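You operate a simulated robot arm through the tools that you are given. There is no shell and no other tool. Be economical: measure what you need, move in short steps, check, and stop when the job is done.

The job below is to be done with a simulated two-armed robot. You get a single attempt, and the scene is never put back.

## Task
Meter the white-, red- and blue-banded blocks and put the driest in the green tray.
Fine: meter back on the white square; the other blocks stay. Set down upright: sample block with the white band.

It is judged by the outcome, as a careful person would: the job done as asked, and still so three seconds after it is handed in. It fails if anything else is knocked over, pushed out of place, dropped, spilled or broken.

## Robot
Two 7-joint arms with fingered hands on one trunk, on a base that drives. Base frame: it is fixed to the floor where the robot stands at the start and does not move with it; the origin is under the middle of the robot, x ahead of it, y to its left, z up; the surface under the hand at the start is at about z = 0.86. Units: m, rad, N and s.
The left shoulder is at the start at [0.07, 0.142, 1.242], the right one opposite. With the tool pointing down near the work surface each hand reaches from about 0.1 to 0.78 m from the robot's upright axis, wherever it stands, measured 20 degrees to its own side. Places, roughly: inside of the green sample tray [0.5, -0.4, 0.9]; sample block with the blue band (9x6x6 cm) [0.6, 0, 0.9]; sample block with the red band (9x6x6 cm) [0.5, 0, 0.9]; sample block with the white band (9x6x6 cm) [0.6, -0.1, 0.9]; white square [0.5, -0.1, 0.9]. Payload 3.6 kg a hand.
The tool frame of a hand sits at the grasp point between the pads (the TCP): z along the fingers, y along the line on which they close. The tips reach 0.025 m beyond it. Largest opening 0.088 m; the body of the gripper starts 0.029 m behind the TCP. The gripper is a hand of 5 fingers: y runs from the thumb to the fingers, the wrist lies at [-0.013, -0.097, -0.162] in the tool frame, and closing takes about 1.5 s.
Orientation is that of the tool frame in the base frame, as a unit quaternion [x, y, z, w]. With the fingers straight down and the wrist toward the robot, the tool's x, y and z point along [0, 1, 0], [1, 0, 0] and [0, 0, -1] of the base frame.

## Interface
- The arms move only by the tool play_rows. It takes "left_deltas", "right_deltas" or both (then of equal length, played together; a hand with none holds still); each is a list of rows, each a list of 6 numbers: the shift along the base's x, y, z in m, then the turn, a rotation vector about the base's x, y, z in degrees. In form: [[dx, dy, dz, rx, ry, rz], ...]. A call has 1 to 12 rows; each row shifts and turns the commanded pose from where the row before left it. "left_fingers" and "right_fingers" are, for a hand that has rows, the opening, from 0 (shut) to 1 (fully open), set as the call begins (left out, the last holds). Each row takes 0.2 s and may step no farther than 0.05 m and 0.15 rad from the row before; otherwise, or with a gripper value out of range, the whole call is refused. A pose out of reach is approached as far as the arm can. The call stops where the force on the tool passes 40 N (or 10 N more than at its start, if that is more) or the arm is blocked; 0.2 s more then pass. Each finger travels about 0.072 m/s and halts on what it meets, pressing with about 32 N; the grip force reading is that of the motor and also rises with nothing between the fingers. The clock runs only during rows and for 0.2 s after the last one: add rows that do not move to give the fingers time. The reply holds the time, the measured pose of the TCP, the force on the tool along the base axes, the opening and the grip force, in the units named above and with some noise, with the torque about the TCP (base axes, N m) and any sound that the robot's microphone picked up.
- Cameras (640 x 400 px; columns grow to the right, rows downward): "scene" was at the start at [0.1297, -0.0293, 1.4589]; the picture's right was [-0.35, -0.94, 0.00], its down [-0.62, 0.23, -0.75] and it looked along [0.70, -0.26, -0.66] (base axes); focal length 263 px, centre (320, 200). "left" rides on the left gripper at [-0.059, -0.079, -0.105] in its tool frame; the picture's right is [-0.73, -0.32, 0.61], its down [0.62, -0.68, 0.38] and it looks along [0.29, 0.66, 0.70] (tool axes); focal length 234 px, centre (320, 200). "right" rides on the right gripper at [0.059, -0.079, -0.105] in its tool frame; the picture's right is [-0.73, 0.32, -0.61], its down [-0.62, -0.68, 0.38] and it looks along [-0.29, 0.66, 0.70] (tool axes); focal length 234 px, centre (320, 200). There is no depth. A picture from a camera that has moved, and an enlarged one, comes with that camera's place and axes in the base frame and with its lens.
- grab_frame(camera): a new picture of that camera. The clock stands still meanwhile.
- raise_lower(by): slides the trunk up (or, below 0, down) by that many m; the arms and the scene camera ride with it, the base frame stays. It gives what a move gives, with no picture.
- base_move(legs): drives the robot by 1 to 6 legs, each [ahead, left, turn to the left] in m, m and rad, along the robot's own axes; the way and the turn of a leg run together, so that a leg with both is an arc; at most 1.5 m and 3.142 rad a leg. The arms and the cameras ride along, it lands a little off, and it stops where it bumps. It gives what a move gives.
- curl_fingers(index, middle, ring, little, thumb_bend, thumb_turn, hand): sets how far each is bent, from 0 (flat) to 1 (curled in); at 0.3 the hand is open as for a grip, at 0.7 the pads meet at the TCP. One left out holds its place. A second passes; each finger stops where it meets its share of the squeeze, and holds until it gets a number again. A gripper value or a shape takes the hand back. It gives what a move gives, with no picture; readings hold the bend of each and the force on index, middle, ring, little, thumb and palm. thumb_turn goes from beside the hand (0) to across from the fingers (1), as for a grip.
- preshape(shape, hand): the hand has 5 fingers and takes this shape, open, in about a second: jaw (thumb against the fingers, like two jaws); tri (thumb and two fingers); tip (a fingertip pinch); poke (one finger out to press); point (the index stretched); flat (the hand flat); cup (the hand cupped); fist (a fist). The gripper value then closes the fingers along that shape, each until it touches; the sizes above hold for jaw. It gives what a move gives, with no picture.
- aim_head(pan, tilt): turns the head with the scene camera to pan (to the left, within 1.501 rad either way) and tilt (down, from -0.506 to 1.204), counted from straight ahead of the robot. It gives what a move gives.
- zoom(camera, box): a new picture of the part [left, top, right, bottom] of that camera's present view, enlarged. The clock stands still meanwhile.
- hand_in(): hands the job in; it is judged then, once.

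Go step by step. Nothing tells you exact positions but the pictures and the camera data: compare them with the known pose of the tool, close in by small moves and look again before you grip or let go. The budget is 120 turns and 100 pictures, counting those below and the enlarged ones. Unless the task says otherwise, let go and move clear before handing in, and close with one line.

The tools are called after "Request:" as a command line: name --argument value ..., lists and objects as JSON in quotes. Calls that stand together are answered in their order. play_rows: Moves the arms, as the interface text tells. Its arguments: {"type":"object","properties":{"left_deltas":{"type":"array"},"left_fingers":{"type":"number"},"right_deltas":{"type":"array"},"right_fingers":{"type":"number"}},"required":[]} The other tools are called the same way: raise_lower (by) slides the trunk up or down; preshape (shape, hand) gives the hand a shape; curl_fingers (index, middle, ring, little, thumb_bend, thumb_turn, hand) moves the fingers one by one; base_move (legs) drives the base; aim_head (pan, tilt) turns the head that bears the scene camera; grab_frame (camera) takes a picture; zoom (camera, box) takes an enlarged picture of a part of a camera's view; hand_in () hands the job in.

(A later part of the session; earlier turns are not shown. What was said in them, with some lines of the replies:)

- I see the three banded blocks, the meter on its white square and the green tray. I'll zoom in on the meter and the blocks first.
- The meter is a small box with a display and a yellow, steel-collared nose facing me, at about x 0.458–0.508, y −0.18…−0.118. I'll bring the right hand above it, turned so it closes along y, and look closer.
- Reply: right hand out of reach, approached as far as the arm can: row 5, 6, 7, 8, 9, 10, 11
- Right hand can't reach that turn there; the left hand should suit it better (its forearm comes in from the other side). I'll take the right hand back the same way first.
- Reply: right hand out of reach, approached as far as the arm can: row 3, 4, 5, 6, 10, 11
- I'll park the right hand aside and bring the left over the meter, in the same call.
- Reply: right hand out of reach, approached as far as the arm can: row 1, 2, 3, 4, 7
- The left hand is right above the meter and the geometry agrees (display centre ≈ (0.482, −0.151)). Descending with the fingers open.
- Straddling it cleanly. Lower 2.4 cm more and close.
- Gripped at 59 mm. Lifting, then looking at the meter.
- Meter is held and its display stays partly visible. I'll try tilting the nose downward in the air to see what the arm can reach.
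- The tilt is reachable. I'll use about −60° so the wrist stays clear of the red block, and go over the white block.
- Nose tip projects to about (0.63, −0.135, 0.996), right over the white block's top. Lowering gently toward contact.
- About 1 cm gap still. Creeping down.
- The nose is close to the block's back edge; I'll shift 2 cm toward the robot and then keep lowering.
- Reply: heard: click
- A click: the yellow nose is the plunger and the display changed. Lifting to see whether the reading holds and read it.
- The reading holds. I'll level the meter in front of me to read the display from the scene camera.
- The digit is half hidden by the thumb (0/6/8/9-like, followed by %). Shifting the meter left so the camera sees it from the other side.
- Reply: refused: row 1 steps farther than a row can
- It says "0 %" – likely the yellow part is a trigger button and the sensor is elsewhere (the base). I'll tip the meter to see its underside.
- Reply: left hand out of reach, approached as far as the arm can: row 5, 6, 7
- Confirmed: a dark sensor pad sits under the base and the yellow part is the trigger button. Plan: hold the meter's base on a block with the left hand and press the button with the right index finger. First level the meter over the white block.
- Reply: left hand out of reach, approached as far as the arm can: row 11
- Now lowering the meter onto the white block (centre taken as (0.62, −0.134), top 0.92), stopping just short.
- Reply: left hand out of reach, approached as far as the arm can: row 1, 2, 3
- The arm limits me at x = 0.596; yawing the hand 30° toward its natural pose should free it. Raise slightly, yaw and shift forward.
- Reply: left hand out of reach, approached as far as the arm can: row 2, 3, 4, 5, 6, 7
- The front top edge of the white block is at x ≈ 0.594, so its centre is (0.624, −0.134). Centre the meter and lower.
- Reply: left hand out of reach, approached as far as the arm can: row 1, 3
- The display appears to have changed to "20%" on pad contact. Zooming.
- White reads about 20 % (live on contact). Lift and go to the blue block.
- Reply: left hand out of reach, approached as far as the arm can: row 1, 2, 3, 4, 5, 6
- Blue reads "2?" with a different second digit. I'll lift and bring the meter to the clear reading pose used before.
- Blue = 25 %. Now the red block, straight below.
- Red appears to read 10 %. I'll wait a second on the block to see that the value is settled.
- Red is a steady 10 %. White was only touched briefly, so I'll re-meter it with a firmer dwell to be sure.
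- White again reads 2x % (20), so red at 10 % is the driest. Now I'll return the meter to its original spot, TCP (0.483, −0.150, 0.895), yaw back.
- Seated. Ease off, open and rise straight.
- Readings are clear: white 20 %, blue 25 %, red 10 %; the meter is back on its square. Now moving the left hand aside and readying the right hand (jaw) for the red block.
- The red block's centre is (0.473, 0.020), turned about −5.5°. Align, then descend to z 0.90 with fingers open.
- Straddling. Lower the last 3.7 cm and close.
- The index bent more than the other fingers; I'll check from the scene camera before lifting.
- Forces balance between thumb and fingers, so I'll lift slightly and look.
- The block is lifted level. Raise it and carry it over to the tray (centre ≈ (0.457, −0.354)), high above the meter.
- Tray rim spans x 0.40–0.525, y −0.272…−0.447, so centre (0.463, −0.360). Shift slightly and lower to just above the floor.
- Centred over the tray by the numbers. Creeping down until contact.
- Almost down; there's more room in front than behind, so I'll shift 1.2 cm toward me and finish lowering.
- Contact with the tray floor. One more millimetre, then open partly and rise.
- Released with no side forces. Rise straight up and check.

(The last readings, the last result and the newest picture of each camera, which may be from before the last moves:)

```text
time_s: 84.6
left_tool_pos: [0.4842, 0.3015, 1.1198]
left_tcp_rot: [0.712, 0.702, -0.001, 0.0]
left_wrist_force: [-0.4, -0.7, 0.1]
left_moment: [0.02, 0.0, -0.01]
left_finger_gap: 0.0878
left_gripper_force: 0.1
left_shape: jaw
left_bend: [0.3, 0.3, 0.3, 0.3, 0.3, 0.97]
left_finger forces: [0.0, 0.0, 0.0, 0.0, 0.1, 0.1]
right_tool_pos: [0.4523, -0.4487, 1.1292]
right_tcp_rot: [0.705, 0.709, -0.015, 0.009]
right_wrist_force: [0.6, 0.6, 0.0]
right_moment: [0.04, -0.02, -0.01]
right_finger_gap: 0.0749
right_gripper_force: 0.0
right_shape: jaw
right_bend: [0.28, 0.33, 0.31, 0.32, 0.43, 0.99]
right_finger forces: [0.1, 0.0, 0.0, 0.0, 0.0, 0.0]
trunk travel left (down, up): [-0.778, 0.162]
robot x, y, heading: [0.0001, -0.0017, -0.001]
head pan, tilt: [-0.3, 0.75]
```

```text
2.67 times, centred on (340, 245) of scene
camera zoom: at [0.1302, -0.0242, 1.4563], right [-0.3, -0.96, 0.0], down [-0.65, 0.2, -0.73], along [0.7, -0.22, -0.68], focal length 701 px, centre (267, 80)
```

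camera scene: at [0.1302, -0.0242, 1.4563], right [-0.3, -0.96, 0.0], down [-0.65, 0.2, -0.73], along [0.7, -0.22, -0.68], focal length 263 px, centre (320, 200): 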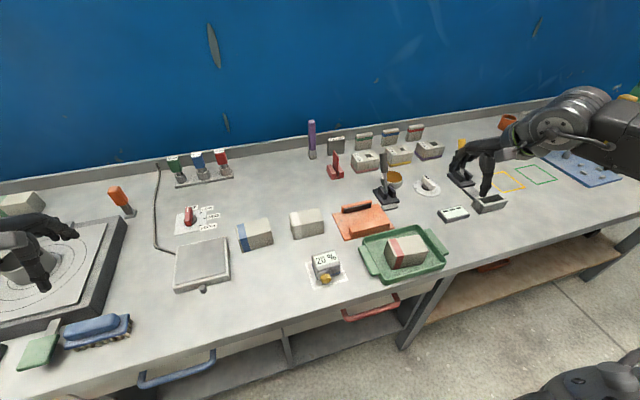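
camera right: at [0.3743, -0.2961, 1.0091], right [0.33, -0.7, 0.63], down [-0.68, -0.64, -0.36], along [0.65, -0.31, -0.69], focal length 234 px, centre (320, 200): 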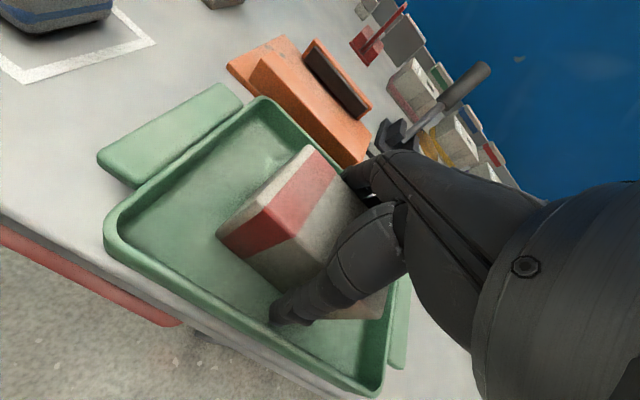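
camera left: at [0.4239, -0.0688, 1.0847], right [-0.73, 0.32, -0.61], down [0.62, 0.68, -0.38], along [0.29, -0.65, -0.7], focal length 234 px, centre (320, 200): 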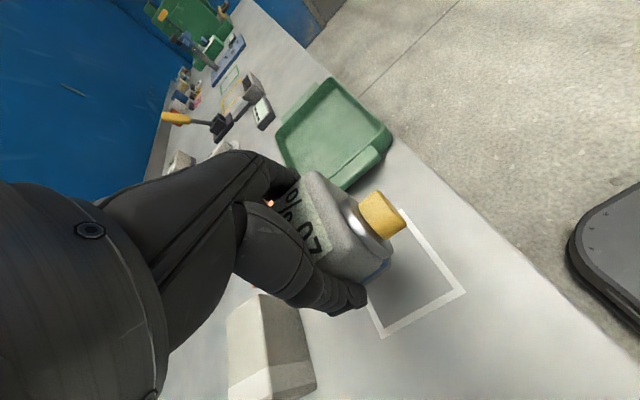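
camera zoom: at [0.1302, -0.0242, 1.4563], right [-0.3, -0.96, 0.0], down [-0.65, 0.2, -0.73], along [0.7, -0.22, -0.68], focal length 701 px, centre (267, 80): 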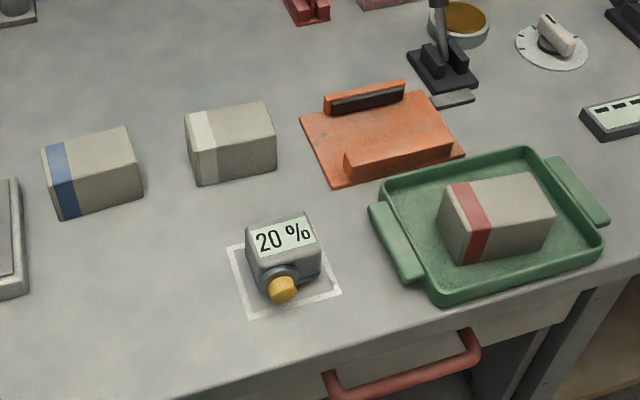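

The red block is upright in the tray, the meter is on its square, and the white and blue blocks haven't moved. Both hands are clear, so I'm handing in.

Request:
hand_in

```text
The job is handed in.
```

I metered all three blocks (white 20 %, blue 25 %, red 10 %), so the red-banded block, the driest, is now upright in the green tray. The meter is back on the white square, and the white and blue blocks are where they were.
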